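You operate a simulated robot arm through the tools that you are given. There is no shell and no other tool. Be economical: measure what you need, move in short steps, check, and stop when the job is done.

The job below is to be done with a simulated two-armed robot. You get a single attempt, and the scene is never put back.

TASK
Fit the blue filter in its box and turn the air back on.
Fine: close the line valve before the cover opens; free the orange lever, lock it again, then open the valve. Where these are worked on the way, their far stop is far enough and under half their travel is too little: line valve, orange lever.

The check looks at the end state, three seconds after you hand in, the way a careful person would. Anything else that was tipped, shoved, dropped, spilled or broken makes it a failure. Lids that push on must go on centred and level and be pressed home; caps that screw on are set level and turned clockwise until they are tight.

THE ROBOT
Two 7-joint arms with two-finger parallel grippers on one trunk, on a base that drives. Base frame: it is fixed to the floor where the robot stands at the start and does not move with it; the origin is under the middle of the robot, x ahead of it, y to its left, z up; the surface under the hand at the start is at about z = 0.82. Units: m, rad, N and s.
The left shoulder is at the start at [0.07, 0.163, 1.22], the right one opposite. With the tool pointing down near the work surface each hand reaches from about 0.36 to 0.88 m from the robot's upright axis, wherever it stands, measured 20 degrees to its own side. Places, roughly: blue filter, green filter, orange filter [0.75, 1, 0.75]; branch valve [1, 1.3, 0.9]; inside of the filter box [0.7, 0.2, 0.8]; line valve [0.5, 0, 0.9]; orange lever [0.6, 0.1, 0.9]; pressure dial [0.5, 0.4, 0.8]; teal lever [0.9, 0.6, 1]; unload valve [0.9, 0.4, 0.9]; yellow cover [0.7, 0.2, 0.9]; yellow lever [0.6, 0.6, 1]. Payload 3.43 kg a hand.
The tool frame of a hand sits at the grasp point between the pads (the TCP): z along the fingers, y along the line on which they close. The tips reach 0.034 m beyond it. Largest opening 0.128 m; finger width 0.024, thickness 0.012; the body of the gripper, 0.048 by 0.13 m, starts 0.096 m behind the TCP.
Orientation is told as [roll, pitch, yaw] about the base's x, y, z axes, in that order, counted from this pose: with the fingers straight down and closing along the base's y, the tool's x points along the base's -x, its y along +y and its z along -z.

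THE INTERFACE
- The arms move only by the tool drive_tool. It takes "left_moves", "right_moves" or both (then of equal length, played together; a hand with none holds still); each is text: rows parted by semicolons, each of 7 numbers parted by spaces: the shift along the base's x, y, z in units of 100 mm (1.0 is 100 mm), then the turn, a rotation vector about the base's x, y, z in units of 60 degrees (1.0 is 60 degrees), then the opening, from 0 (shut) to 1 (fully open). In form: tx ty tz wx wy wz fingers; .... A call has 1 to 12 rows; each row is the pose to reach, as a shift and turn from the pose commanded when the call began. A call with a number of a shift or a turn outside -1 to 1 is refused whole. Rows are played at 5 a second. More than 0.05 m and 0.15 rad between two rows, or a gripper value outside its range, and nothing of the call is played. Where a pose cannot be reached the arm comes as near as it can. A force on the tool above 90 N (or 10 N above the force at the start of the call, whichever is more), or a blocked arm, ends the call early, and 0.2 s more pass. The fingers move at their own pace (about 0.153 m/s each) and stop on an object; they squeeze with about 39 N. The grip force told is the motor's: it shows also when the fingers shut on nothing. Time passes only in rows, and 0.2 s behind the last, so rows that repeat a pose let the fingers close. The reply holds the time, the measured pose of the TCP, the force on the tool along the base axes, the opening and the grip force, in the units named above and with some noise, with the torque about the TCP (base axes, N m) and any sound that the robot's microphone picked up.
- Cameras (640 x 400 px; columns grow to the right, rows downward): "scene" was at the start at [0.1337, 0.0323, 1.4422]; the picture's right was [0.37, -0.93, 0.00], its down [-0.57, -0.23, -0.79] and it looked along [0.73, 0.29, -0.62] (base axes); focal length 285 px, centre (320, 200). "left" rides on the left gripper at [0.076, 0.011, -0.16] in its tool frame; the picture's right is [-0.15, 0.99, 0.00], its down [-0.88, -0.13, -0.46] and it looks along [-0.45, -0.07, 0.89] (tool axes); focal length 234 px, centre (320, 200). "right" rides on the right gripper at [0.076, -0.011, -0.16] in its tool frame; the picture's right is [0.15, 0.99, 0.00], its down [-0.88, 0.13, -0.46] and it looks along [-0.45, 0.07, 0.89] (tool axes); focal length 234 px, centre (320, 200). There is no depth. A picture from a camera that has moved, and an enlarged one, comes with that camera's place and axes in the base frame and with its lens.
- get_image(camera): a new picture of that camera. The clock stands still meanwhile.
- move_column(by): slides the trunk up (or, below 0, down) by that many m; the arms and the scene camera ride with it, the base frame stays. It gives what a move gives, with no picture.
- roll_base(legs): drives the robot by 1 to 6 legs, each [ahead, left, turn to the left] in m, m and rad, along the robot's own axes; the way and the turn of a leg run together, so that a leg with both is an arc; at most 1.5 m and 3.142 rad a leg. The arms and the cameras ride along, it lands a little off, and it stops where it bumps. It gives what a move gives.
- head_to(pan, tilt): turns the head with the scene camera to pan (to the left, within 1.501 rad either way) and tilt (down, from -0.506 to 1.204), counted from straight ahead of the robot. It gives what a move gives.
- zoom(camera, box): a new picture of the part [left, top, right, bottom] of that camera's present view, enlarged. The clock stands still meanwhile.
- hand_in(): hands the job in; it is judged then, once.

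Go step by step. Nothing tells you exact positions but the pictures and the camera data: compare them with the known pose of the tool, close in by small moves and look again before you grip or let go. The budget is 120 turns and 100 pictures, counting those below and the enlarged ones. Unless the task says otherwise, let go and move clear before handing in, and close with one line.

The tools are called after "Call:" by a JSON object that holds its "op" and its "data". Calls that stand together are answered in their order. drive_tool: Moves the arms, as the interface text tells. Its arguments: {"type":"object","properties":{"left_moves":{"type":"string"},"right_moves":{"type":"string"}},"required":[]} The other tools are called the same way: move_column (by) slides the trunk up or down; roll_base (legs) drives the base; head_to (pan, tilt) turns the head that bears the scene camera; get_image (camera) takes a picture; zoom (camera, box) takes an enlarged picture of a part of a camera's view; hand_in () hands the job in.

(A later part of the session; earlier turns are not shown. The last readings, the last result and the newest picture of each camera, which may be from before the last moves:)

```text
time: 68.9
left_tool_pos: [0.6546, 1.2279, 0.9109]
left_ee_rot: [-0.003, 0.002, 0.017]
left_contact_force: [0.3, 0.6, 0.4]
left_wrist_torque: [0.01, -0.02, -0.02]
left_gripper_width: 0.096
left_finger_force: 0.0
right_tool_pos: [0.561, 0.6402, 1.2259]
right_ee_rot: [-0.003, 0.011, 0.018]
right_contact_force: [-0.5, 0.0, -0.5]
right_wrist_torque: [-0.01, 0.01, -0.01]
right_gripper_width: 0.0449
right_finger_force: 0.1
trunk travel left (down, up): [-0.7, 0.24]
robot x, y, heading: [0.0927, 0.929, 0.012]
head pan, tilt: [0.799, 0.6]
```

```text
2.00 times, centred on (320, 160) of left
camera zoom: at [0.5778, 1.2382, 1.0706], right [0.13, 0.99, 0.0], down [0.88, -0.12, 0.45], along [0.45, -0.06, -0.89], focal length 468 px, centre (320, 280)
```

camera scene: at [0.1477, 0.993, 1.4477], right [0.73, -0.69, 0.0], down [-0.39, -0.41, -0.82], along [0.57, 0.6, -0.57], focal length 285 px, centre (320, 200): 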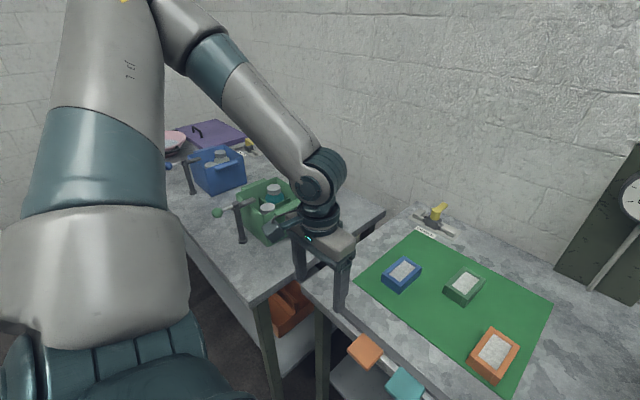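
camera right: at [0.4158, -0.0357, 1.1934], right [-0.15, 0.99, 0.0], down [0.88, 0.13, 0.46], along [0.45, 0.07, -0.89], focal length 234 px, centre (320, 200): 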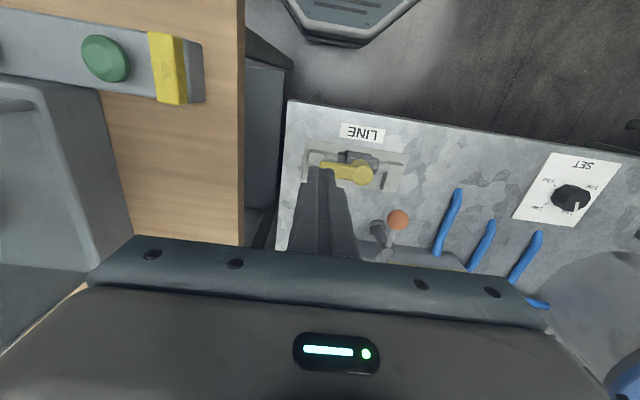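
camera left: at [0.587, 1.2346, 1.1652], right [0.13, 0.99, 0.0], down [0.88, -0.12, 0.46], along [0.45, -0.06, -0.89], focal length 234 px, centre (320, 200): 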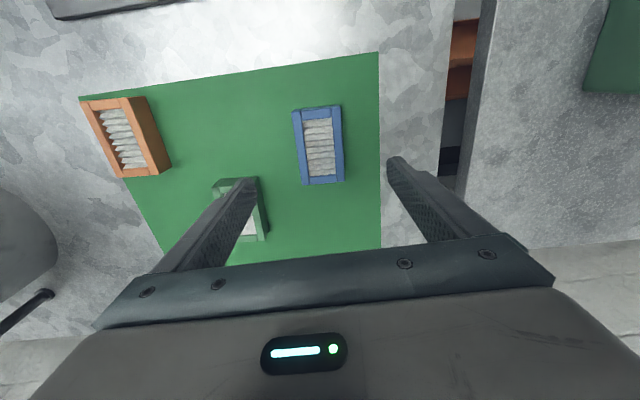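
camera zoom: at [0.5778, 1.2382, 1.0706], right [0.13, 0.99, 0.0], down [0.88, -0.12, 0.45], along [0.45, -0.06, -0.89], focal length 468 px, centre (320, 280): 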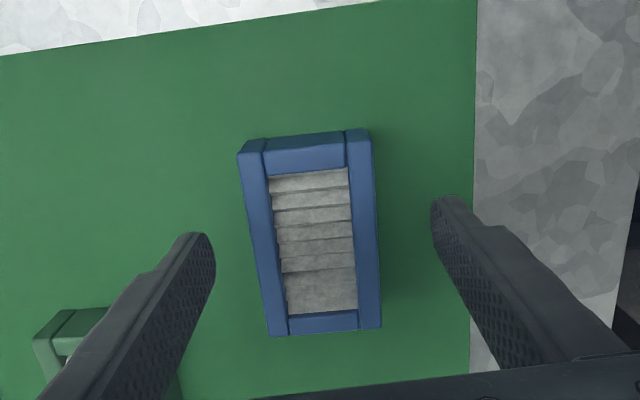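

Call:
{"op": "drive_tool", "data": {"left_moves": "0.13 -0.03 -0.2 0 0 0 0.75;0.13 -0.03 -0.35 0 0 0 0.75;0.13 -0.03 -0.46 0 0 0 0.75;0.13 -0.03 -0.46 0 0 0 0.4;0.13 -0.03 -0.46 0 0 0 0.2;0.13 -0.03 -0.46 0 0 0 0.2"}}

Call:
{"op": "zoom", "data": {"camera": "left", "box": [180, 60, 460, 260]}}

```text
time: 70.3
left_tool_pos: [0.6678, 1.225, 0.8659]
left_ee_rot: [-0.005, 0.003, 0.014]
left_contact_force: [-0.4, 0.1, 1.3]
left_wrist_torque: [0.0, -0.07, -0.11]
left_gripper_width: 0.0609
left_finger_force: 39.2
right_tool_pos: [0.5606, 0.6394, 1.2249]
right_ee_rot: [-0.004, 0.011, 0.018]
right_contact_force: [-0.6, -0.8, -0.2]
right_wrist_torque: [0.03, 0.0, -0.06]
right_gripper_width: 0.0449
right_finger_force: 0.1
trunk travel left (down, up): [-0.7, 0.24]
robot x, y, heading: [0.0915, 0.9284, 0.019]
head pan, tilt: [0.799, 0.6]
```

```text
2.00 times, centred on (320, 160) of left
camera zoom: at [0.5914, 1.2354, 1.0265], right [0.13, 0.99, 0.0], down [0.88, -0.12, 0.45], along [0.45, -0.06, -0.89], focal length 468 px, centre (320, 280)
```

zoom: 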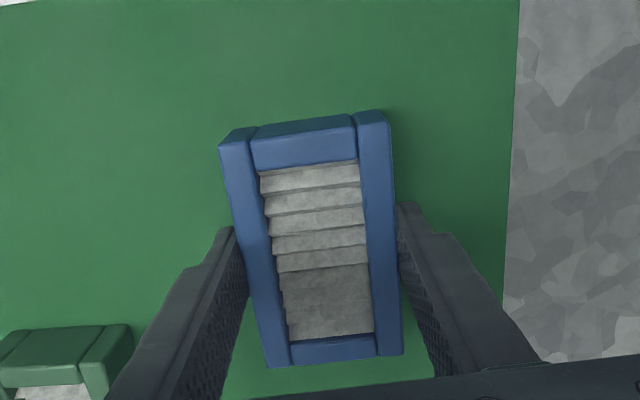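

The filter is held (0.061 m wide, centred on the TCP). I'll lift it and check.

Call:
{"op": "drive_tool", "data": {"left_moves": "0 0 0.2 0 0 0 0.2;-0.1 0 0.5 0 0 0 0.2;-0.3 0 0.9 0 0 0 0.2;-0.6 0.1 1 0 0 0 0.2;-0.9 0.2 1 0 0 0 0.2"}}

Call:
{"op": "drive_tool", "data": {"left_moves": "-0.1 0.1 0.4 0 0 0 0.2;-0.3 0.2 0.8 0 0 0 0.2;-0.5 0.3 1 0 0 0 0.2"}}

Call:
{"op": "drive_tool", "data": {"left_moves": "0 0.1 0.4 0 0 0 0.2;0 0.2 0.8 0 0 0 0.2;0 0.3 1 0 0 0 0.2"}}

Call:
{"op": "get_image", "data": {"camera": "scene"}}

Call:
{"op": "zoom", "data": {"camera": "left", "box": [180, 60, 460, 260]}}

```text
time: 71.5
left_tool_pos: [0.5776, 1.246, 0.9665]
left_ee_rot: [-0.003, 0.002, 0.016]
left_contact_force: [-1.0, -0.5, 1.2]
left_wrist_torque: [-0.01, -0.02, 0.02]
left_gripper_width: 0.0254
left_finger_force: 0.1
right_tool_pos: [0.5598, 0.6409, 1.2267]
right_ee_rot: [-0.005, 0.012, 0.016]
right_contact_force: [-0.3, 0.1, -0.2]
right_wrist_torque: [-0.01, -0.03, -0.04]
right_gripper_width: 0.0447
right_finger_force: 0.1
trunk travel left (down, up): [-0.7, 0.24]
robot x, y, heading: [0.0945, 0.929, 0.009]
head pan, tilt: [0.799, 0.6]
```

```text
time: 72.3
left_tool_pos: [0.5273, 1.2756, 1.0673]
left_ee_rot: [-0.003, 0.003, 0.013]
left_contact_force: [-0.5, -0.2, 0.0]
left_wrist_torque: [0.01, 0.0, 0.01]
left_gripper_width: 0.0255
left_finger_force: 0.0
right_tool_pos: [0.5588, 0.6404, 1.2239]
right_ee_rot: [-0.005, 0.011, 0.018]
right_contact_force: [0.8, -0.2, 0.8]
right_wrist_torque: [0.02, -0.02, 0.01]
right_gripper_width: 0.0452
right_finger_force: 0.0
trunk travel left (down, up): [-0.7, 0.24]
robot x, y, heading: [0.0902, 0.9291, 0.012]
head pan, tilt: [0.799, 0.6]
```

```text
time: 73.1
left_tool_pos: [0.5295, 1.3054, 1.1685]
left_ee_rot: [-0.003, 0.004, 0.013]
left_contact_force: [-0.5, 0.8, -0.2]
left_wrist_torque: [0.01, -0.04, 0.03]
left_gripper_width: 0.0256
left_finger_force: 0.1
right_tool_pos: [0.5608, 0.6403, 1.2249]
right_ee_rot: [-0.007, 0.011, 0.018]
right_contact_force: [0.1, -0.3, -0.6]
right_wrist_torque: [-0.01, -0.02, -0.04]
right_gripper_width: 0.0449
right_finger_force: 0.1
trunk travel left (down, up): [-0.7, 0.24]
robot x, y, heading: [0.0913, 0.927, 0.012]
head pan, tilt: [0.799, 0.6]
```

```text
45 pictures are left
camera scene: at [0.2073, 0.9943, 1.4476], right [0.73, -0.69, 0.0], down [-0.39, -0.41, -0.82], along [0.57, 0.6, -0.57], focal length 285 px, centre (320, 200)
```

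scene: 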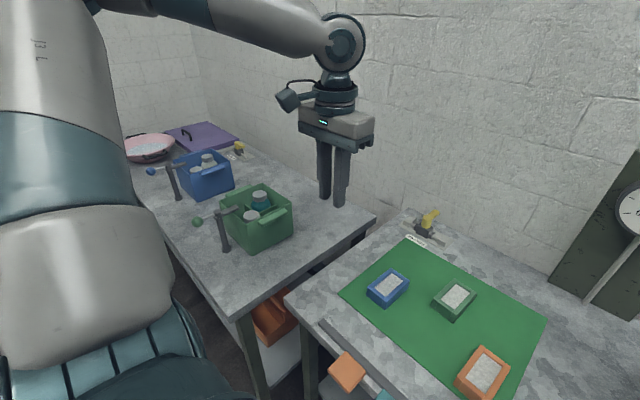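

```text
2.00 times, centred on (320, 160) of left
camera zoom: at [0.4538, 1.3153, 1.3291], right [0.13, 0.99, 0.0], down [0.88, -0.12, 0.45], along [0.45, -0.06, -0.89], focal length 468 px, centre (320, 280)
```

zoom: 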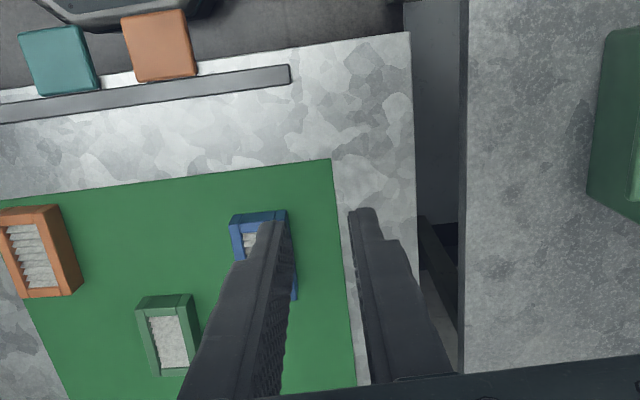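

The filter slipped out of the fingers at lift (it still lies on the mat). I'll go back, look, and regrip lower with full closing force and lift slowly.

Call:
{"op": "drive_tool", "data": {"left_moves": "0 -0.1 -0.4 0 0 0 0.75;0 -0.2 -0.8 0 0 0 0.75;0 -0.3 -1 0 0 0 0.75"}}

Call:
{"op": "drive_tool", "data": {"left_moves": "0.2 -0.1 -0.4 0 0 0 0.75;0.5 -0.2 -0.8 0 0 0 0.75;0.5 -0.3 -1 0 0 0 0.75"}}

Call:
{"op": "drive_tool", "data": {"left_moves": "0.4 -0.1 -0.1 0 0 0 0.75;0.8 -0.2 -0.3 0 0 0 0.75;0.9 -0.2 -0.5 0 0 0 0.75;0.9 -0.2 -0.5 0 0 0 0.75"}}

Call:
{"op": "zoom", "data": {"camera": "left", "box": [180, 60, 460, 260]}}

Call:
{"op": "head_to", "data": {"pan": 0.5, "tilt": 0.8}}

Call:
{"op": "zoom", "data": {"camera": "scene", "box": [250, 120, 410, 260]}}

```text
time: 73.9
left_tool_pos: [0.528, 1.2725, 1.0688]
left_ee_rot: [-0.003, 0.002, 0.016]
left_contact_force: [0.0, -0.4, 0.4]
left_wrist_torque: [0.02, -0.03, -0.01]
left_gripper_width: 0.0961
left_finger_force: 0.1
right_tool_pos: [0.5607, 0.6399, 1.2248]
right_ee_rot: [-0.002, 0.01, 0.016]
right_contact_force: [-0.5, 0.1, -0.2]
right_wrist_torque: [-0.01, 0.0, 0.01]
right_gripper_width: 0.0448
right_finger_force: 0.0
trunk travel left (down, up): [-0.7, 0.24]
robot x, y, heading: [0.0941, 0.9281, 0.015]
head pan, tilt: [0.799, 0.6]
```

```text
refused: row 2 steps farther than a row can; nothing moved
```

```text
time: 74.9
left_tool_pos: [0.6194, 1.2553, 1.0151]
left_ee_rot: [-0.003, 0.003, 0.016]
left_contact_force: [0.3, 0.0, -0.1]
left_wrist_torque: [0.01, 0.03, -0.01]
left_gripper_width: 0.0961
left_finger_force: 0.0
right_tool_pos: [0.561, 0.6396, 1.2262]
right_ee_rot: [-0.004, 0.012, 0.017]
right_contact_force: [-0.3, -0.2, 0.7]
right_wrist_torque: [0.0, 0.01, 0.01]
right_gripper_width: 0.0447
right_finger_force: 0.0
trunk travel left (down, up): [-0.7, 0.24]
robot x, y, heading: [0.0925, 0.9304, 0.015]
head pan, tilt: [0.799, 0.6]
```

```text
2.00 times, centred on (320, 160) of left
camera zoom: at [0.5429, 1.2649, 1.1755], right [0.13, 0.99, 0.0], down [0.88, -0.12, 0.45], along [0.45, -0.06, -0.89], focal length 468 px, centre (320, 280)
```

zoom: 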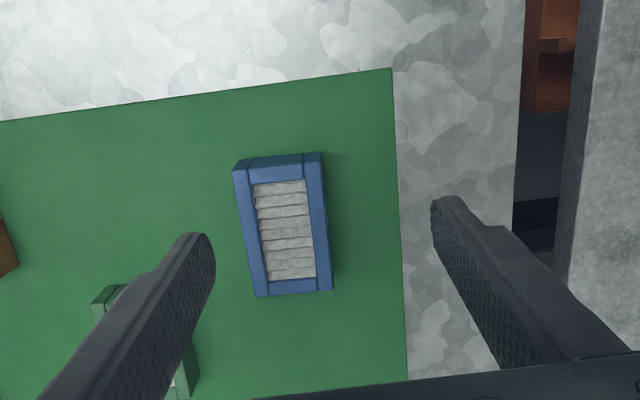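

```text
time: 75.7
left_tool_pos: [0.6196, 1.2557, 1.0154]
left_ee_rot: [-0.004, 0.003, 0.016]
left_contact_force: [0.1, 0.4, -0.5]
left_wrist_torque: [-0.02, -0.02, -0.01]
left_gripper_width: 0.0959
left_finger_force: 0.1
right_tool_pos: [0.5593, 0.6399, 1.2255]
right_ee_rot: [-0.003, 0.01, 0.016]
right_contact_force: [0.8, -0.3, -0.8]
right_wrist_torque: [0.03, -0.02, -0.01]
right_gripper_width: 0.0448
right_finger_force: 0.0
trunk travel left (down, up): [-0.7, 0.24]
robot x, y, heading: [0.0942, 0.93, 0.012]
head pan, tilt: [0.499, 0.799]
```

```text
2.86 times, centred on (330, 190) of scene
camera zoom: at [0.2166, 0.9695, 1.4309], right [0.49, -0.87, 0.0], down [-0.62, -0.35, -0.7], along [0.61, 0.34, -0.72], focal length 814 px, centre (291, 229)
```

zoom: 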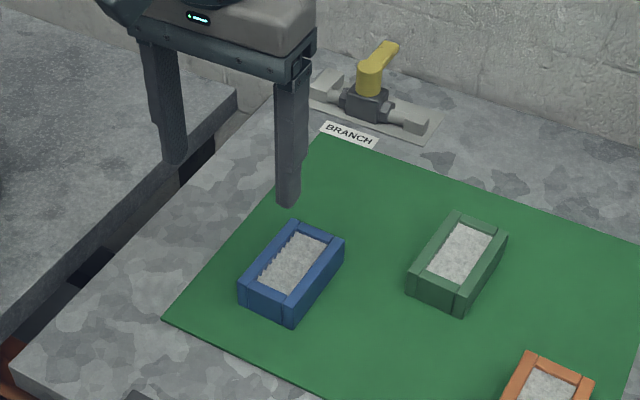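

Call:
{"op": "drive_tool", "data": {"left_moves": "0.2 -0.15 -0.3 0 0 0 0.75;0.45 -0.33 -0.6 0 0 0 0.75;0.45 -0.33 -1 0 0 0 0.75;0.45 -0.33 -1 0 0 0 0.75"}}

Call:
{"op": "drive_tool", "data": {"left_moves": "0 0 -0.3 0 0 0 0.75;0 0 -0.45 0 0 0 0.75;0 0 -0.55 0 0 0 0.75;0 0 -0.59 0 0 0 0.75;0 0 -0.59 0 0 0 0.75"}}

Call:
{"op": "zoom", "data": {"camera": "left", "box": [180, 60, 460, 260]}}

```text
time: 76.7
left_tool_pos: [0.6622, 1.2187, 0.9165]
left_ee_rot: [-0.001, 0.001, 0.017]
left_contact_force: [0.4, -0.5, -0.3]
left_wrist_torque: [0.0, -0.04, -0.01]
left_gripper_width: 0.0963
left_finger_force: 0.0
right_tool_pos: [0.5597, 0.639, 1.2249]
right_ee_rot: [-0.003, 0.011, 0.019]
right_contact_force: [0.0, -0.4, 0.1]
right_wrist_torque: [0.0, 0.02, -0.01]
right_gripper_width: 0.0449
right_finger_force: 0.0
trunk travel left (down, up): [-0.7, 0.24]
robot x, y, heading: [0.0926, 0.9305, 0.016]
head pan, tilt: [0.499, 0.799]
```

```text
time: 77.9
left_tool_pos: [0.6624, 1.2239, 0.858]
left_ee_rot: [-0.003, 0.001, 0.015]
left_contact_force: [0.9, 0.1, 0.1]
left_wrist_torque: [0.02, -0.01, 0.01]
left_gripper_width: 0.0959
left_finger_force: 0.0
left hand out of reach, approached as far as the arm can: row 4, 5
right_tool_pos: [0.5604, 0.6405, 1.2257]
right_ee_rot: [-0.003, 0.01, 0.018]
right_contact_force: [0.4, 0.1, 0.4]
right_wrist_torque: [0.01, 0.02, 0.0]
right_gripper_width: 0.0447
right_finger_force: 0.0
trunk travel left (down, up): [-0.7, 0.24]
robot x, y, heading: [0.091, 0.9297, 0.01]
head pan, tilt: [0.499, 0.799]
```

```text
2.00 times, centred on (320, 160) of left
camera zoom: at [0.5854, 1.2339, 1.0192], right [0.13, 0.99, 0.0], down [0.88, -0.12, 0.46], along [0.45, -0.06, -0.89], focal length 468 px, centre (320, 280)
```

zoom: 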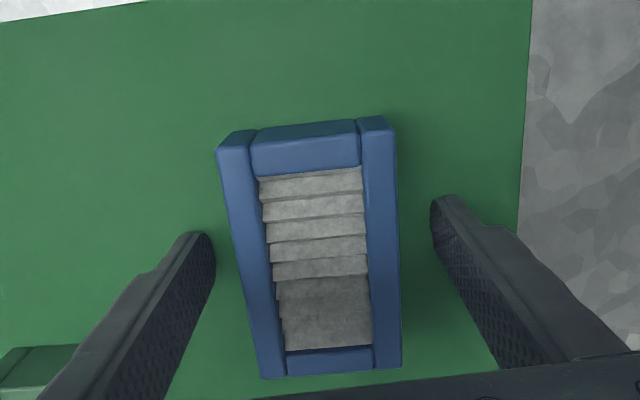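

Call:
{"op": "drive_tool", "data": {"left_moves": "0 0 0 0 0 0 0.3;0 0 0 0 0 0 0;0 0 0 0 0 0 0;0 0 0 0 0 0 0;0 0 0.05 0 0 0 0;0 0 0.1 0 0 0 0;0 0 0.15 0 0 0 0;0 0 0.2 0 0 0 0;0 0 0.25 0 0 0 0;0 0 0.3 0 0 0 0"}}

Call:
{"op": "zoom", "data": {"camera": "scene", "box": [250, 120, 410, 260]}}

```text
time: 80.1
left_tool_pos: [0.6619, 1.2243, 0.8904]
left_ee_rot: [-0.002, 0.002, 0.015]
left_contact_force: [0.3, -0.3, -0.5]
left_wrist_torque: [0.04, 0.0, -0.03]
left_gripper_width: 0.0607
left_finger_force: 38.7
right_tool_pos: [0.5607, 0.6403, 1.2242]
right_ee_rot: [-0.004, 0.01, 0.018]
right_contact_force: [0.2, 0.0, 0.3]
right_wrist_torque: [0.01, -0.01, 0.0]
right_gripper_width: 0.0445
right_finger_force: 0.1
trunk travel left (down, up): [-0.7, 0.24]
robot x, y, heading: [0.0895, 0.9302, 0.013]
head pan, tilt: [0.499, 0.799]
```

```text
2.86 times, centred on (330, 190) of scene
camera zoom: at [0.2164, 0.9692, 1.4309], right [0.49, -0.87, 0.0], down [-0.62, -0.35, -0.7], along [0.61, 0.34, -0.72], focal length 814 px, centre (291, 229)
```

zoom: 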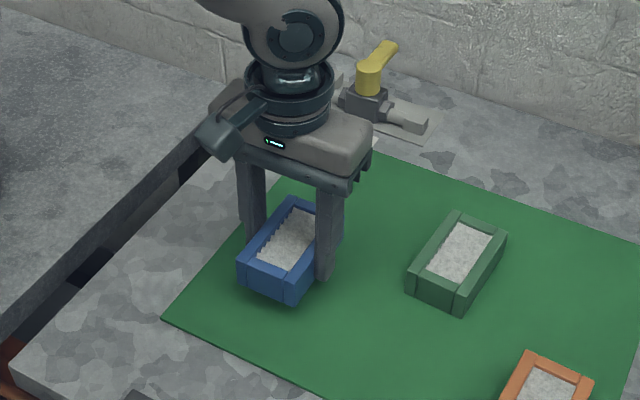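

Lifted securely now. I'll carry it up and back with gentle steps.

Call:
{"op": "drive_tool", "data": {"left_moves": "0 0 0.1 0 0 0 0;0 0 0.25 0 0 0 0;0 0 0.4 0 0 0 0;0 0 0.55 0 0 0 0;-0.1 0 0.7 0 0 0 0;-0.2 0.05 0.85 0 0 0 0;-0.35 0.1 1 0 0 0 0;-0.5 0.15 1 0 0 0 0"}}

Call:
{"op": "drive_tool", "data": {"left_moves": "-0.1 0 0.15 0 0 0 0;-0.25 0.05 0.3 0 0 0 0;-0.4 0.1 0.45 0 0 0 0;-0.55 0.2 0.6 0 0 0 0;-0.7 0.3 0.75 0 0 0 0;-0.8 0.4 0.9 0 0 0 0;-0.8 0.4 1 0 0 0 0"}}

Call:
{"op": "drive_tool", "data": {"left_moves": "0 0 0.2 0 0 0 0;0 0 0.4 0 0 0 0;0 0 0.6 0 0 0 0;0 0 0.8 0 0 0 0;0 0 1 0 0 0 0"}}

Call:
{"op": "get_image", "data": {"camera": "left"}}

```text
time: 81.9
left_tool_pos: [0.6115, 1.2397, 0.9904]
left_ee_rot: [-0.003, 0.002, 0.015]
left_contact_force: [0.4, 0.0, 0.3]
left_wrist_torque: [-0.04, -0.07, -0.01]
left_gripper_width: 0.0608
left_finger_force: 38.7
right_tool_pos: [0.5608, 0.6407, 1.2256]
right_ee_rot: [-0.006, 0.011, 0.017]
right_contact_force: [-0.1, -0.2, -0.3]
right_wrist_torque: [0.04, -0.03, 0.03]
right_gripper_width: 0.0448
right_finger_force: 0.1
trunk travel left (down, up): [-0.7, 0.24]
robot x, y, heading: [0.091, 0.9271, 0.015]
head pan, tilt: [0.499, 0.799]
```

```text
time: 83.5
left_tool_pos: [0.5312, 1.2797, 1.0919]
left_ee_rot: [-0.003, 0.003, 0.016]
left_contact_force: [0.5, -0.2, -0.1]
left_wrist_torque: [0.04, -0.01, 0.01]
left_gripper_width: 0.0606
left_finger_force: 38.8
right_tool_pos: [0.5605, 0.6407, 1.2252]
right_ee_rot: [-0.003, 0.011, 0.019]
right_contact_force: [0.8, -0.5, -0.5]
right_wrist_torque: [0.02, 0.0, -0.02]
right_gripper_width: 0.0448
right_finger_force: 0.1
trunk travel left (down, up): [-0.7, 0.24]
robot x, y, heading: [0.0941, 0.9298, 0.009]
head pan, tilt: [0.499, 0.799]
```

```text
time: 84.7
left_tool_pos: [0.531, 1.2808, 1.19]
left_ee_rot: [-0.005, 0.004, 0.015]
left_contact_force: [-0.1, -0.2, -0.1]
left_wrist_torque: [0.0, 0.02, -0.03]
left_gripper_width: 0.0606
left_finger_force: 38.8
right_tool_pos: [0.5601, 0.6398, 1.2265]
right_ee_rot: [-0.003, 0.012, 0.018]
right_contact_force: [0.6, -1.0, 0.2]
right_wrist_torque: [-0.02, -0.02, 0.02]
right_gripper_width: 0.045
right_finger_force: 0.0
trunk travel left (down, up): [-0.7, 0.24]
robot x, y, heading: [0.0969, 0.9256, 0.017]
head pan, tilt: [0.499, 0.799]
```

```text
39 pictures are left
camera left: at [0.4549, 1.2903, 1.3511], right [0.13, 0.99, 0.0], down [0.88, -0.12, 0.45], along [0.45, -0.06, -0.89], focal length 234 px, centre (320, 200)
```

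left: 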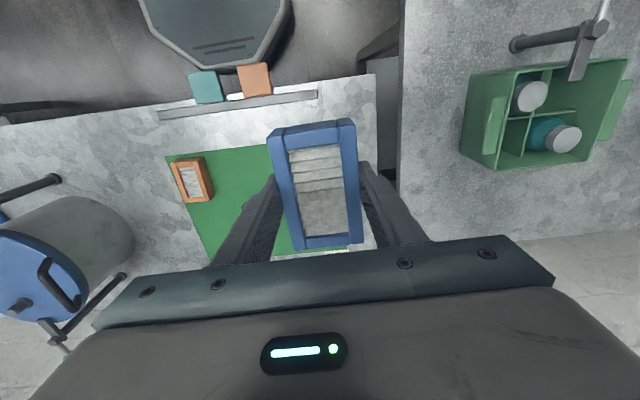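

I'll drive back to the box, approaching with the robot turned right ~0.5 rad so the left hand (outward) reaches the box and the right reaches the cover handle.

Call:
{"op": "roll_base", "data": {"legs": [[-0.09, 0, 0], [0, -0.71, 0], [0, 0, -0.5]]}}

Call:
{"op": "head_to", "data": {"pan": 0.25, "tilt": 0.75}}

Call:
{"op": "get_image", "data": {"camera": "scene"}}

```text
time: 90.8
left_tool_pos: [0.5663, 0.3058, 1.1899]
left_ee_rot: [-0.003, 0.002, -0.495]
left_contact_force: [0.5, 0.5, 0.3]
left_wrist_torque: [-0.02, 0.0, 0.02]
left_gripper_width: 0.0606
left_finger_force: 39.2
right_tool_pos: [0.2792, -0.2666, 1.2258]
right_ee_rot: [-0.005, 0.009, -0.496]
right_contact_force: [-0.2, -0.6, 0.4]
right_wrist_torque: [0.03, -0.01, 0.02]
right_gripper_width: 0.0449
right_finger_force: 0.0
trunk travel left (down, up): [-0.7, 0.24]
robot x, y, heading: [0.0167, 0.2131, -0.494]
head pan, tilt: [0.499, 0.799]
```

```text
time: 91.6
left_tool_pos: [0.5662, 0.3044, 1.1909]
left_ee_rot: [-0.004, 0.001, -0.497]
left_contact_force: [0.3, -0.4, 0.0]
left_wrist_torque: [0.0, 0.01, 0.01]
left_gripper_width: 0.0607
left_finger_force: 38.9
right_tool_pos: [0.279, -0.2665, 1.2253]
right_ee_rot: [-0.003, 0.01, -0.496]
right_contact_force: [0.4, 0.4, -0.3]
right_wrist_torque: [-0.03, -0.01, -0.01]
right_gripper_width: 0.045
right_finger_force: 0.0
trunk travel left (down, up): [-0.7, 0.24]
robot x, y, heading: [0.0149, 0.2137, -0.499]
head pan, tilt: [0.25, 0.75]
```

```text
38 pictures are left
camera scene: at [0.14, 0.1688, 1.4348], right [-0.24, -0.97, 0.0], down [-0.66, 0.17, -0.73], along [0.71, -0.18, -0.68], focal length 285 px, centre (320, 200)
```

scene: 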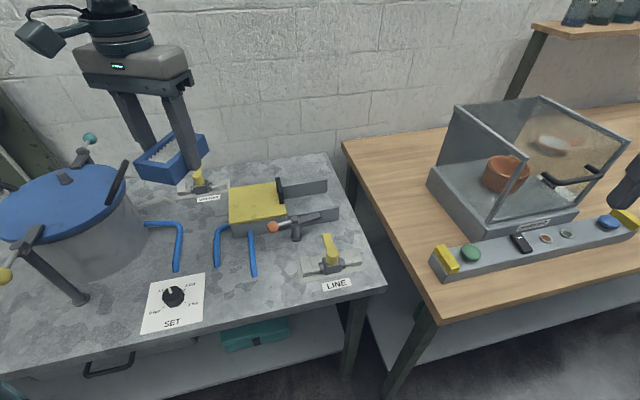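

Call:
{"op": "roll_base", "data": {"legs": [[0.057, 0.031, 0]]}}

Call:
{"op": "drive_tool", "data": {"right_moves": "0.33 0.33 0 0 0 0.05 0.4;0.66 0.66 0 0 0 0.1 0.4;1 1 0 0 0 0.15 0.4"}}

Call:
{"op": "drive_tool", "data": {"right_moves": "0.33 0.33 -0.1 0 0 0.05 0.4;0.66 0.66 -0.2 0 0 0.1 0.4;1 1 -0.3 0 0 0.15 0.4"}}

Call:
{"op": "drive_tool", "data": {"right_moves": "0.33 0.33 -0.1 0 0 0.05 0.4;0.66 0.66 -0.3 0 0 0.1 0.4;0.95 0.95 -0.5 0 0 0.17 0.4"}}

Call:
{"op": "get_image", "data": {"camera": "scene"}}

```text
time: 92.6
left_tool_pos: [0.6286, 0.3058, 1.1927]
left_ee_rot: [-0.002, 0.001, -0.495]
left_contact_force: [-0.4, -0.1, -0.4]
left_wrist_torque: [0.0, -0.04, 0.03]
left_gripper_width: 0.0607
left_finger_force: 39.2
right_tool_pos: [0.3404, -0.2666, 1.2259]
right_ee_rot: [-0.003, 0.01, -0.493]
right_contact_force: [-1.1, 0.8, 0.3]
right_wrist_torque: [-0.01, -0.03, 0.0]
right_gripper_width: 0.0448
right_finger_force: 0.1
trunk travel left (down, up): [-0.7, 0.24]
robot x, y, heading: [0.0785, 0.2142, -0.497]
head pan, tilt: [0.25, 0.75]
```

```text
time: 93.4
left_tool_pos: [0.6345, 0.3068, 1.1896]
left_ee_rot: [-0.003, 0.003, -0.498]
left_contact_force: [0.4, -0.2, -0.9]
left_wrist_torque: [-0.08, 0.04, 0.0]
left_gripper_width: 0.0608
left_finger_force: 39.1
right_tool_pos: [0.4504, -0.1669, 1.2245]
right_ee_rot: [-0.007, 0.012, -0.338]
right_contact_force: [-0.2, 0.1, 0.3]
right_wrist_torque: [0.01, 0.08, -0.04]
right_gripper_width: 0.0512
right_finger_force: 0.0
trunk travel left (down, up): [-0.7, 0.24]
robot x, y, heading: [0.0737, 0.213, -0.496]
head pan, tilt: [0.25, 0.75]
```

```text
time: 94.2
left_tool_pos: [0.6322, 0.3063, 1.1909]
left_ee_rot: [-0.005, 0.003, -0.497]
left_contact_force: [-0.5, 1.0, 0.0]
left_wrist_torque: [0.01, 0.01, 0.01]
left_gripper_width: 0.061
left_finger_force: 39.0
right_tool_pos: [0.5425, -0.0672, 1.1972]
right_ee_rot: [-0.005, 0.011, -0.178]
right_contact_force: [0.5, -0.2, 0.1]
right_wrist_torque: [-0.03, 0.01, 0.05]
right_gripper_width: 0.0511
right_finger_force: 0.0
trunk travel left (down, up): [-0.7, 0.24]
robot x, y, heading: [0.0799, 0.2142, -0.494]
head pan, tilt: [0.25, 0.75]
```

```text
refused: row 2 steps farther than a row can; nothing moved
```

```text
37 pictures are left
camera scene: at [0.2055, 0.171, 1.4348], right [-0.25, -0.97, 0.0], down [-0.66, 0.17, -0.73], along [0.71, -0.18, -0.68], focal length 285 px, centre (320, 200)
```

scene: 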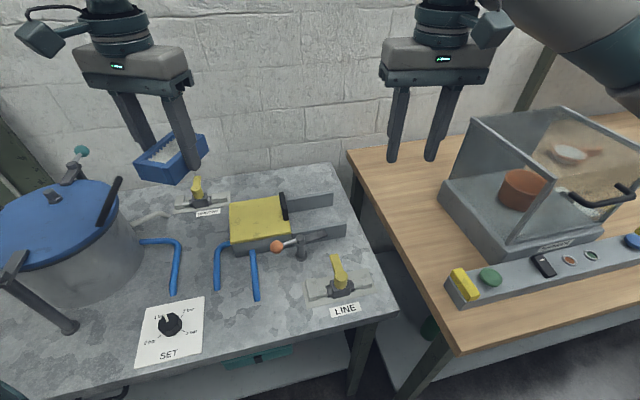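

Call:
{"op": "drive_tool", "data": {"right_moves": "0.25 0.25 -0.1 0 0 0.04 0.4;0.5 0.5 -0.25 0 0 0.08 0.4;0.75 0.75 -0.4 0 0 0.12 0.4;0.95 0.95 -0.55 0 0 0.17 0.4", "left_moves": "0 0.15 0 0 0 0 0;0 0.3 0 0 0 0 0;0 0.4 0 0 0 0 0;0 0.5 0 0 0 0 0"}}

Call:
{"op": "drive_tool", "data": {"right_moves": "0.25 0.25 -0.2 0 0 0 0.4;0.5 0.5 -0.4 0 0 0 0.4;0.75 0.75 -0.6 0 0 0 0.4;0.94 1 -0.8 0 0 0 0.4"}}

Call:
{"op": "get_image", "data": {"camera": "scene"}}

```text
time: 95.2
left_tool_pos: [0.6326, 0.3583, 1.1891]
left_ee_rot: [-0.004, 0.003, -0.497]
left_contact_force: [-0.4, 0.5, 0.0]
left_wrist_torque: [-0.01, 0.02, -0.01]
left_gripper_width: 0.0603
left_finger_force: 38.9
right_tool_pos: [0.6408, 0.0312, 1.1407]
right_ee_rot: [-0.006, 0.012, -0.001]
right_contact_force: [0.0, 0.5, -0.2]
right_wrist_torque: [-0.04, -0.02, 0.0]
right_gripper_width: 0.051
right_finger_force: 0.0
trunk travel left (down, up): [-0.7, 0.24]
robot x, y, heading: [0.0751, 0.2125, -0.498]
head pan, tilt: [0.25, 0.75]
```

```text
time: 96.2
left_tool_pos: [0.6312, 0.3581, 1.1891]
left_ee_rot: [-0.007, 0.001, -0.498]
left_contact_force: [0.3, 0.6, -0.5]
left_wrist_torque: [-0.03, 0.05, -0.01]
left_gripper_width: 0.0608
left_finger_force: 38.9
right_tool_pos: [0.7333, 0.1291, 1.0589]
right_ee_rot: [-0.008, 0.011, 0.0]
right_contact_force: [-0.1, 0.3, -0.5]
right_wrist_torque: [-0.06, 0.05, 0.01]
right_gripper_width: 0.0512
right_finger_force: 0.1
trunk travel left (down, up): [-0.7, 0.24]
robot x, y, heading: [0.0803, 0.2141, -0.5]
head pan, tilt: [0.25, 0.75]
```

```text
36 pictures are left
camera scene: at [0.206, 0.1721, 1.4348], right [-0.24, -0.97, 0.0], down [-0.66, 0.17, -0.73], along [0.71, -0.18, -0.68], focal length 285 px, centre (320, 200)
```

scene: 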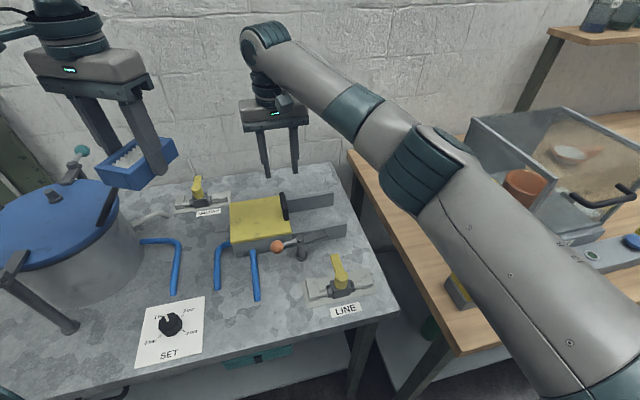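

Call:
{"op": "drive_tool", "data": {"right_moves": "-0.02 0 -0.35 0 0 0 0.4;-0.02 0.01 -0.7 0 0 0 0.4;-0.02 0.01 -0.95 0 0 0 0.4"}}

Call:
{"op": "drive_tool", "data": {"right_moves": "0 0 -0.2 0 0 0 0.4;0 0 -0.4 0 0 0 0.4;0 0 -0.4 0 0 0 0.4"}}

Call:
{"op": "get_image", "data": {"camera": "scene"}}

Call:
{"op": "zoom", "data": {"camera": "right", "box": [200, 80, 460, 280]}}

```text
time: 97.0
left_tool_pos: [0.6307, 0.3562, 1.191]
left_ee_rot: [-0.002, 0.003, -0.497]
left_contact_force: [0.4, 0.8, -0.1]
left_wrist_torque: [0.02, -0.03, 0.0]
left_gripper_width: 0.0606
left_finger_force: 38.8
right_tool_pos: [0.7294, 0.1276, 0.9662]
right_ee_rot: [-0.003, 0.008, -0.002]
right_contact_force: [-0.1, 0.0, 0.2]
right_wrist_torque: [0.01, -0.02, -0.01]
right_gripper_width: 0.051
right_finger_force: 0.1
trunk travel left (down, up): [-0.7, 0.24]
robot x, y, heading: [0.0749, 0.216, -0.496]
head pan, tilt: [0.25, 0.75]
```

```text
time: 97.8
left_tool_pos: [0.6306, 0.3581, 1.1909]
left_ee_rot: [-0.002, 0.0, -0.497]
left_contact_force: [0.7, -0.3, -0.4]
left_wrist_torque: [0.01, 0.0, 0.0]
left_gripper_width: 0.061
left_finger_force: 38.9
right_tool_pos: [0.7296, 0.1291, 0.927]
right_ee_rot: [-0.003, 0.01, -0.002]
right_contact_force: [0.9, -0.3, 0.2]
right_wrist_torque: [0.0, 0.01, -0.01]
right_gripper_width: 0.0513
right_finger_force: 0.1
trunk travel left (down, up): [-0.7, 0.24]
robot x, y, heading: [0.0767, 0.2141, -0.507]
head pan, tilt: [0.25, 0.75]
```

```text
35 pictures are left
camera scene: at [0.2048, 0.1702, 1.4349], right [-0.24, -0.97, 0.0], down [-0.66, 0.17, -0.73], along [0.71, -0.18, -0.68], focal length 285 px, centre (320, 200)
```

scene: 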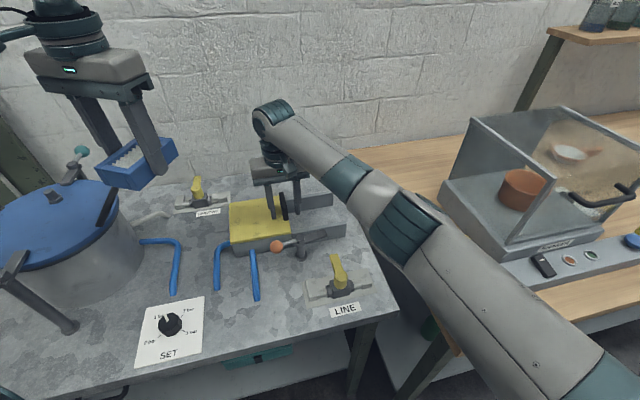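

```text
2.00 times, centred on (330, 180) of right
camera zoom: at [0.6572, 0.1181, 1.0875], right [-0.14, 0.99, 0.0], down [0.89, 0.13, 0.45], along [0.44, 0.06, -0.9], focal length 468 px, centre (300, 240)
```

zoom: 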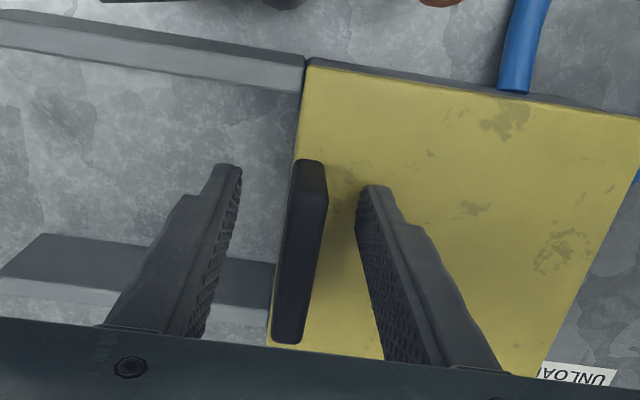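

Call:
{"op": "drive_tool", "data": {"right_moves": "0 0 0 0 0 0 0;0 0 0 0 0 0 0;0 0 0 0 0 0 0;0 -0.15 0 0 0 0 0;0 -0.3 0 0 0 0 0;0 -0.45 0 0 0 0 0;0 -0.6 0 0 0 0 0;0 -0.75 0 0 0 0 0"}}

Call:
{"op": "get_image", "data": {"camera": "scene"}}

```text
time: 99.6
left_tool_pos: [0.6306, 0.357, 1.1912]
left_ee_rot: [-0.003, 0.001, -0.497]
left_contact_force: [-0.7, 0.3, 0.1]
left_wrist_torque: [-0.03, 0.0, 0.04]
left_gripper_width: 0.0607
left_finger_force: 38.6
right_tool_pos: [0.7299, 0.0553, 0.9257]
right_ee_rot: [-0.005, 0.009, -0.002]
right_contact_force: [0.2, 4.5, 3.2]
right_wrist_torque: [1.2, 0.43, -0.42]
right_gripper_width: 0.0138
right_finger_force: 45.2
trunk travel left (down, up): [-0.7, 0.24]
robot x, y, heading: [0.0751, 0.2117, -0.497]
head pan, tilt: [0.25, 0.75]
```

```text
33 pictures are left
camera scene: at [0.2049, 0.1701, 1.4349], right [-0.24, -0.97, 0.0], down [-0.66, 0.17, -0.73], along [0.71, -0.18, -0.68], focal length 285 px, centre (320, 200)
```

scene: 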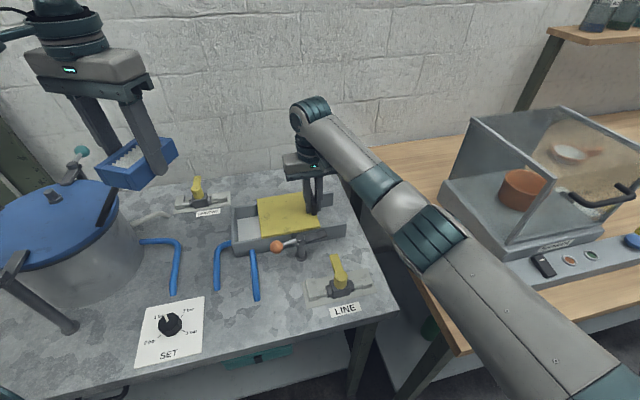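

Call:
{"op": "drive_tool", "data": {"right_moves": "0 -0.15 0 0 0 0 0;0 -0.3 0 0 0 0 0;0 -0.45 0 0 0 0 0;0 -0.6 0 0 0 0 0;0 -0.71 0 0 0 0 0;0 -0.71 0 0 0 0 0"}}

Call:
{"op": "zoom", "data": {"camera": "scene", "box": [210, 150, 370, 270]}}

```text
time: 101.0
left_tool_pos: [0.6291, 0.3594, 1.1915]
left_ee_rot: [-0.003, -0.001, -0.494]
left_contact_force: [0.0, -0.2, -0.3]
left_wrist_torque: [0.0, 0.01, -0.01]
left_gripper_width: 0.0606
left_finger_force: 39.0
right_tool_pos: [0.7306, -0.0135, 0.9277]
right_ee_rot: [-0.003, 0.009, 0.002]
right_contact_force: [-4.4, 14.9, 3.5]
right_wrist_torque: [1.12, 0.03, -0.56]
right_gripper_width: 0.0135
right_finger_force: 44.8
trunk travel left (down, up): [-0.7, 0.24]
robot x, y, heading: [0.0751, 0.2105, -0.496]
head pan, tilt: [0.25, 0.75]
```

```text
3.33 times, centred on (290, 210) of scene
camera zoom: at [0.2036, 0.1725, 1.435], right [-0.24, -0.97, 0.0], down [-0.66, 0.17, -0.73], along [0.71, -0.18, -0.68], focal length 949 px, centre (420, 167)
```

zoom: 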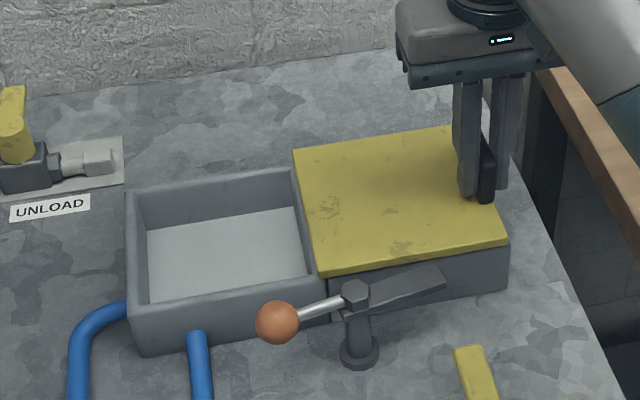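

Cover is held fully open by the right hand. Box inner opening ≈0.105 (x) × 0.116 (y), centred near (0.745,0.197). I'll bring the filter above it and square it up.

Call:
{"op": "drive_tool", "data": {"left_moves": "0.15 -0.2 -0.1 0 0 0.08 0;0.3 -0.4 -0.2 0 0 0.16 0;0.45 -0.6 -0.3 0 0 0.24 0;0.6 -0.8 -0.4 0 0 0.32 0;0.75 -1 -0.5 0 0 0.4 0;0.9 -1 -0.7 0 0 0.47 0"}}

Call:
{"op": "drive_tool", "data": {"left_moves": "0.1 -0.25 -0.1 0 0 0 0;0.22 -0.45 -0.2 0 0 0 0;0.24 -0.62 -0.5 0 0 0 0;0.24 -0.62 -0.8 0 0 0 0"}}

Call:
{"op": "zoom", "data": {"camera": "scene", "box": [180, 100, 380, 270]}}

Call:
{"op": "get_image", "data": {"camera": "left"}}

```text
time: 102.4
left_tool_pos: [0.7224, 0.2583, 1.1208]
left_ee_rot: [-0.005, 0.002, -0.004]
left_contact_force: [-0.8, -0.1, -0.1]
left_wrist_torque: [0.0, 0.01, 0.02]
left_gripper_width: 0.0605
left_finger_force: 39.9
right_tool_pos: [0.7293, -0.0144, 0.9251]
right_ee_rot: [-0.004, 0.011, 0.001]
right_contact_force: [-5.9, 22.2, 1.3]
right_wrist_torque: [1.23, 0.48, -0.46]
right_gripper_width: 0.0138
right_finger_force: 44.1
trunk travel left (down, up): [-0.7, 0.24]
robot x, y, heading: [0.0801, 0.2115, -0.496]
head pan, tilt: [0.25, 0.75]
```

```text
time: 103.4
left_tool_pos: [0.7449, 0.1954, 1.0413]
left_ee_rot: [-0.005, 0.002, -0.003]
left_contact_force: [-1.0, 0.7, -0.2]
left_wrist_torque: [0.0, 0.0, 0.0]
left_gripper_width: 0.0606
left_finger_force: 38.6
right_tool_pos: [0.7292, -0.0141, 0.9278]
right_ee_rot: [-0.004, 0.01, 0.0]
right_contact_force: [-8.4, 23.4, 0.4]
right_wrist_torque: [1.22, 0.33, -0.49]
right_gripper_width: 0.0134
right_finger_force: 45.1
trunk travel left (down, up): [-0.7, 0.24]
robot x, y, heading: [0.0799, 0.2115, -0.498]
head pan, tilt: [0.25, 0.75]
```

```text
2.35 times, centred on (280, 185) of scene
camera zoom: at [0.2039, 0.1735, 1.4351], right [-0.24, -0.97, 0.0], down [-0.66, 0.16, -0.73], along [0.71, -0.18, -0.68], focal length 670 px, centre (414, 235)
```

zoom: 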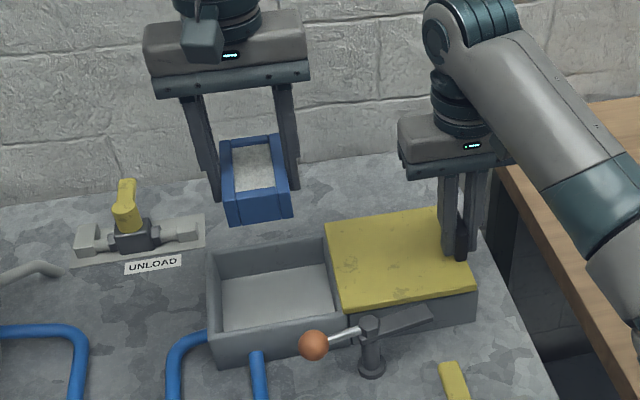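

```text
30 pictures are left
camera left: at [0.6689, 0.2086, 1.2026], right [0.15, 0.99, -0.01], down [0.88, -0.13, 0.46], along [0.45, -0.07, -0.89], focal length 234 px, centre (320, 200)
```

left: 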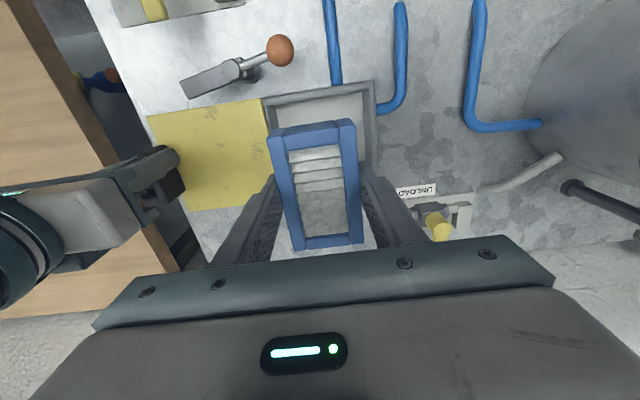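

Call:
{"op": "drive_tool", "data": {"left_moves": "0 0.02 -0.3 0 0 0 0;-0.02 0.04 -0.6 0 0 0 0;-0.03 0.04 -0.9 0 0 0 0;-0.03 0.04 -1 0 0 0 0;-0.03 0.04 -1 0 0 0 0"}}

Call:
{"op": "zoom", "data": {"camera": "scene", "box": [210, 150, 340, 270]}}

Call:
{"op": "zoom", "data": {"camera": "left", "box": [220, 50, 420, 260]}}

```text
time: 104.6
left_tool_pos: [0.7406, 0.2003, 0.9409]
left_ee_rot: [-0.006, 0.001, -0.004]
left_contact_force: [0.0, 0.4, -0.4]
left_wrist_torque: [0.01, -0.02, 0.01]
left_gripper_width: 0.0609
left_finger_force: 39.3
right_tool_pos: [0.7295, -0.0152, 0.9266]
right_ee_rot: [-0.004, 0.011, 0.002]
right_contact_force: [-8.1, 23.1, -2.2]
right_wrist_torque: [1.28, 0.04, -0.5]
right_gripper_width: 0.0137
right_finger_force: 44.8
trunk travel left (down, up): [-0.7, 0.24]
robot x, y, heading: [0.0778, 0.2134, -0.499]
head pan, tilt: [0.25, 0.75]
```

```text
3.33 times, centred on (275, 210) of scene
camera zoom: at [0.2039, 0.1733, 1.435], right [-0.24, -0.97, 0.0], down [-0.66, 0.17, -0.73], along [0.71, -0.18, -0.68], focal length 949 px, centre (470, 167)
```

zoom: 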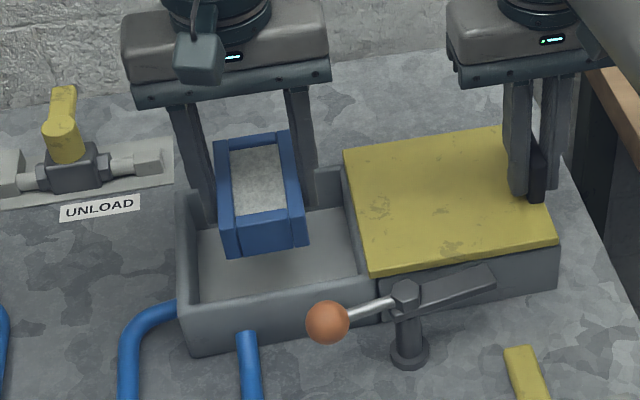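

```text
1.90 times, centred on (320, 155) of left
camera zoom: at [0.6655, 0.2131, 1.1028], right [0.15, 0.99, -0.01], down [0.88, -0.13, 0.46], along [0.45, -0.07, -0.89], focal length 446 px, centre (320, 286)
```

zoom: 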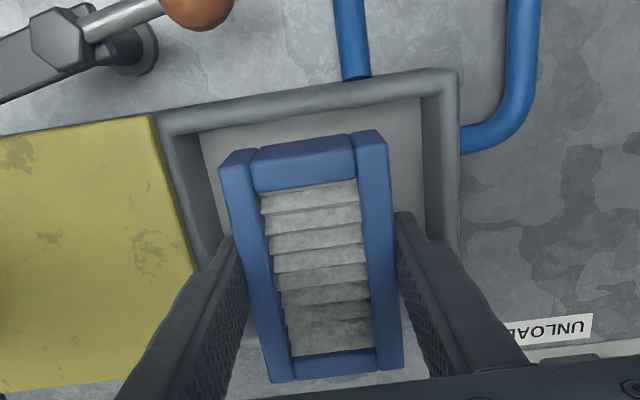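

Filter is aligned with the opening (≈4 mm margin each end in x). I'll lower it slowly while watching forces.

Call:
{"op": "drive_tool", "data": {"left_moves": "0 -0.02 -0.15 0 0 0 0;0 -0.03 -0.3 0 0 0 0;0 -0.03 -0.4 0 0 0 0;0 -0.03 -0.45 0 0 0 0"}}

Call:
{"op": "drive_tool", "data": {"left_moves": "0 0 -0.05 0 0 0 0;0 0 -0.1 0 0 0 0;0 0 -0.15 0 0 0 0;0 0 -0.2 0 0 0 0;0 0 -0.2 0 0 0 0"}}

Call:
{"op": "zoom", "data": {"camera": "scene", "box": [210, 150, 340, 270]}}

Call:
{"op": "zoom", "data": {"camera": "left", "box": [220, 50, 420, 260]}}

```text
time: 105.6
left_tool_pos: [0.7408, 0.1972, 0.8962]
left_ee_rot: [-0.005, 0.002, -0.004]
left_contact_force: [-0.3, -0.1, 0.7]
left_wrist_torque: [-0.01, 0.01, 0.0]
left_gripper_width: 0.0609
left_finger_force: 38.4
right_tool_pos: [0.7295, -0.0134, 0.9271]
right_ee_rot: [-0.002, 0.009, -0.001]
right_contact_force: [-8.2, 24.2, -2.0]
right_wrist_torque: [1.3, 0.04, -0.52]
right_gripper_width: 0.0135
right_finger_force: 45.3
trunk travel left (down, up): [-0.7, 0.24]
robot x, y, heading: [0.0743, 0.2137, -0.499]
head pan, tilt: [0.25, 0.75]
```

```text
time: 106.8
left_tool_pos: [0.7422, 0.196, 0.8746]
left_ee_rot: [-0.005, 0.001, -0.004]
left_contact_force: [0.3, -0.6, -0.3]
left_wrist_torque: [0.0, 0.0, -0.03]
left_gripper_width: 0.0607
left_finger_force: 39.2
right_tool_pos: [0.7294, -0.0147, 0.9285]
right_ee_rot: [-0.004, 0.011, 0.0]
right_contact_force: [-9.1, 23.6, -2.8]
right_wrist_torque: [1.25, 0.15, -0.5]
right_gripper_width: 0.0137
right_finger_force: 44.9
trunk travel left (down, up): [-0.7, 0.24]
robot x, y, heading: [0.0796, 0.2125, -0.495]
head pan, tilt: [0.25, 0.75]
```

```text
3.33 times, centred on (275, 210) of scene
camera zoom: at [0.204, 0.1733, 1.435], right [-0.24, -0.97, 0.0], down [-0.66, 0.17, -0.73], along [0.71, -0.18, -0.68], focal length 949 px, centre (470, 167)
```

zoom: 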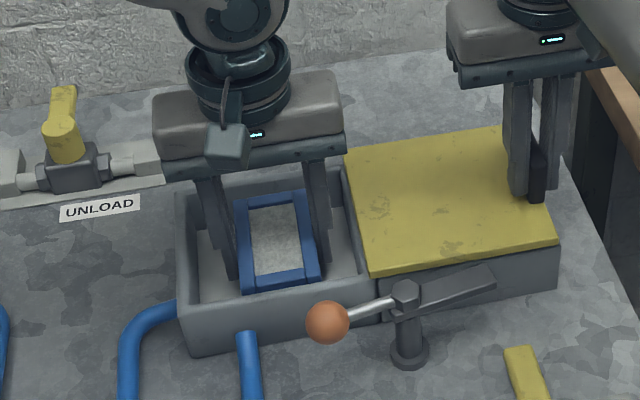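

```text
1.90 times, centred on (320, 155) of left
camera zoom: at [0.6657, 0.2086, 1.0355], right [0.15, 0.99, -0.01], down [0.88, -0.13, 0.46], along [0.45, -0.07, -0.89], focal length 446 px, centre (320, 286)
```

zoom: 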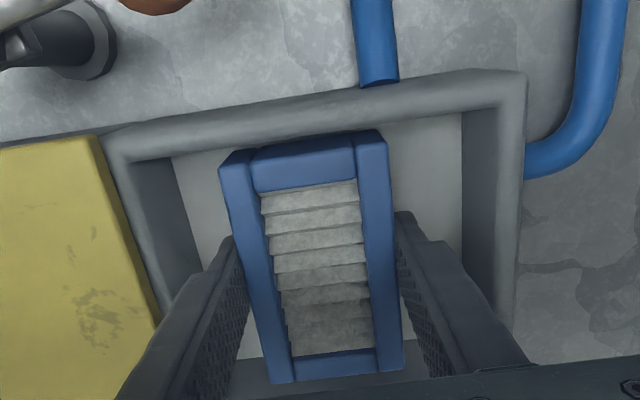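

Call:
{"op": "drive_tool", "data": {"left_moves": "0 0 -0.04 0 0 0 0;0 0 -0.08 0 0 0 0;0 0 -0.08 0 0 0 0"}}

Call:
{"op": "drive_tool", "data": {"left_moves": "0 0 -0.03 0 0 0 0;0 0 -0.06 0 0 0 0;0 0 -0.06 0 0 0 0"}}

```text
time: 107.6
left_tool_pos: [0.7411, 0.1976, 0.8678]
left_ee_rot: [-0.005, 0.002, -0.004]
left_contact_force: [-0.9, 0.0, -0.2]
left_wrist_torque: [0.0, -0.02, -0.01]
left_gripper_width: 0.0607
left_finger_force: 39.3
right_tool_pos: [0.7295, -0.015, 0.9278]
right_ee_rot: [-0.003, 0.012, 0.0]
right_contact_force: [-8.1, 24.1, -2.5]
right_wrist_torque: [1.22, 0.19, -0.51]
right_gripper_width: 0.0135
right_finger_force: 45.0
trunk travel left (down, up): [-0.7, 0.24]
robot x, y, heading: [0.0771, 0.2105, -0.497]
head pan, tilt: [0.25, 0.75]
```

```text
time: 108.4
left_tool_pos: [0.7422, 0.1972, 0.8647]
left_ee_rot: [-0.008, -0.001, -0.003]
left_contact_force: [-2.8, -1.8, 30.0]
left_wrist_torque: [0.85, 0.72, 0.15]
left_gripper_width: 0.0607
left_finger_force: 38.6
right_tool_pos: [0.7301, -0.0144, 0.9264]
right_ee_rot: [-0.003, 0.009, 0.0]
right_contact_force: [5.5, 25.0, -12.4]
right_wrist_torque: [1.2, 1.3, -0.51]
right_gripper_width: 0.0136
right_finger_force: 44.9
trunk travel left (down, up): [-0.7, 0.24]
robot x, y, heading: [0.0801, 0.2117, -0.492]
head pan, tilt: [0.25, 0.75]
```

The filter is on the box floor (30 N). I'll ease off, open the fingers slightly inside the box and lift straight out.

Call:
{"op": "drive_tool", "data": {"left_moves": "0 0 0.03 0 0 0 0;0 0 0.03 0 0 0 0.58;0 0 0.03 0 0 0 0.6;0 0 0.03 0 0 0 0.6;0 0 0.15 0 0 0 0.6;0 0 0.35 0 0 0 0.6;0 0 0.6 0 0 0 0.6;0 0 0.95 0 0 0 0.6"}}

Call:
{"op": "zoom", "data": {"camera": "scene", "box": [210, 150, 340, 270]}}

Call:
{"op": "zoom", "data": {"camera": "left", "box": [220, 50, 420, 260]}}

```text
time: 110.2
left_tool_pos: [0.7416, 0.1956, 0.9585]
left_ee_rot: [-0.004, 0.004, -0.005]
left_contact_force: [0.1, 0.0, 0.5]
left_wrist_torque: [0.01, -0.02, 0.03]
left_gripper_width: 0.0767
left_finger_force: 0.0
right_tool_pos: [0.7294, -0.0145, 0.9265]
right_ee_rot: [-0.004, 0.01, 0.002]
right_contact_force: [-9.1, 23.9, -0.4]
right_wrist_torque: [1.22, 0.13, -0.52]
right_gripper_width: 0.0136
right_finger_force: 45.0
trunk travel left (down, up): [-0.7, 0.24]
robot x, y, heading: [0.0762, 0.2154, -0.497]
head pan, tilt: [0.25, 0.75]
```

```text
3.33 times, centred on (275, 210) of scene
camera zoom: at [0.204, 0.1733, 1.435], right [-0.24, -0.97, 0.0], down [-0.66, 0.17, -0.73], along [0.71, -0.18, -0.68], focal length 949 px, centre (470, 167)
```

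zoom: 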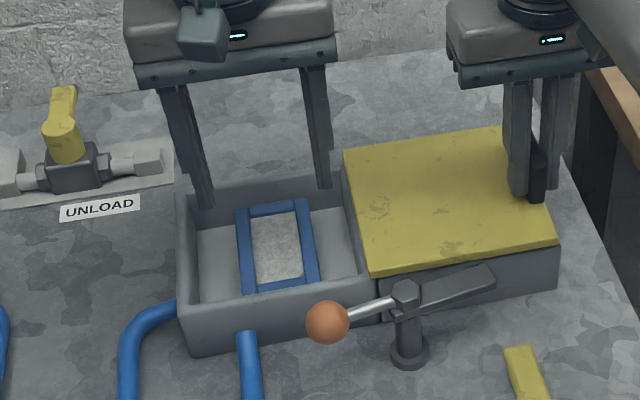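

```text
1.90 times, centred on (320, 155) of left
camera zoom: at [0.6655, 0.2079, 1.1187], right [0.15, 0.99, 0.0], down [0.88, -0.13, 0.45], along [0.45, -0.07, -0.89], focal length 446 px, centre (320, 286)
```

zoom: 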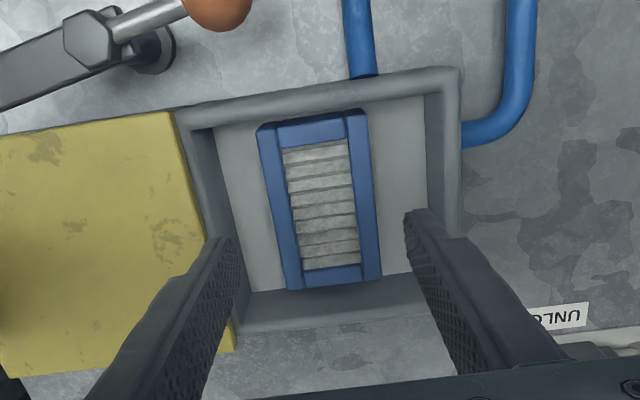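

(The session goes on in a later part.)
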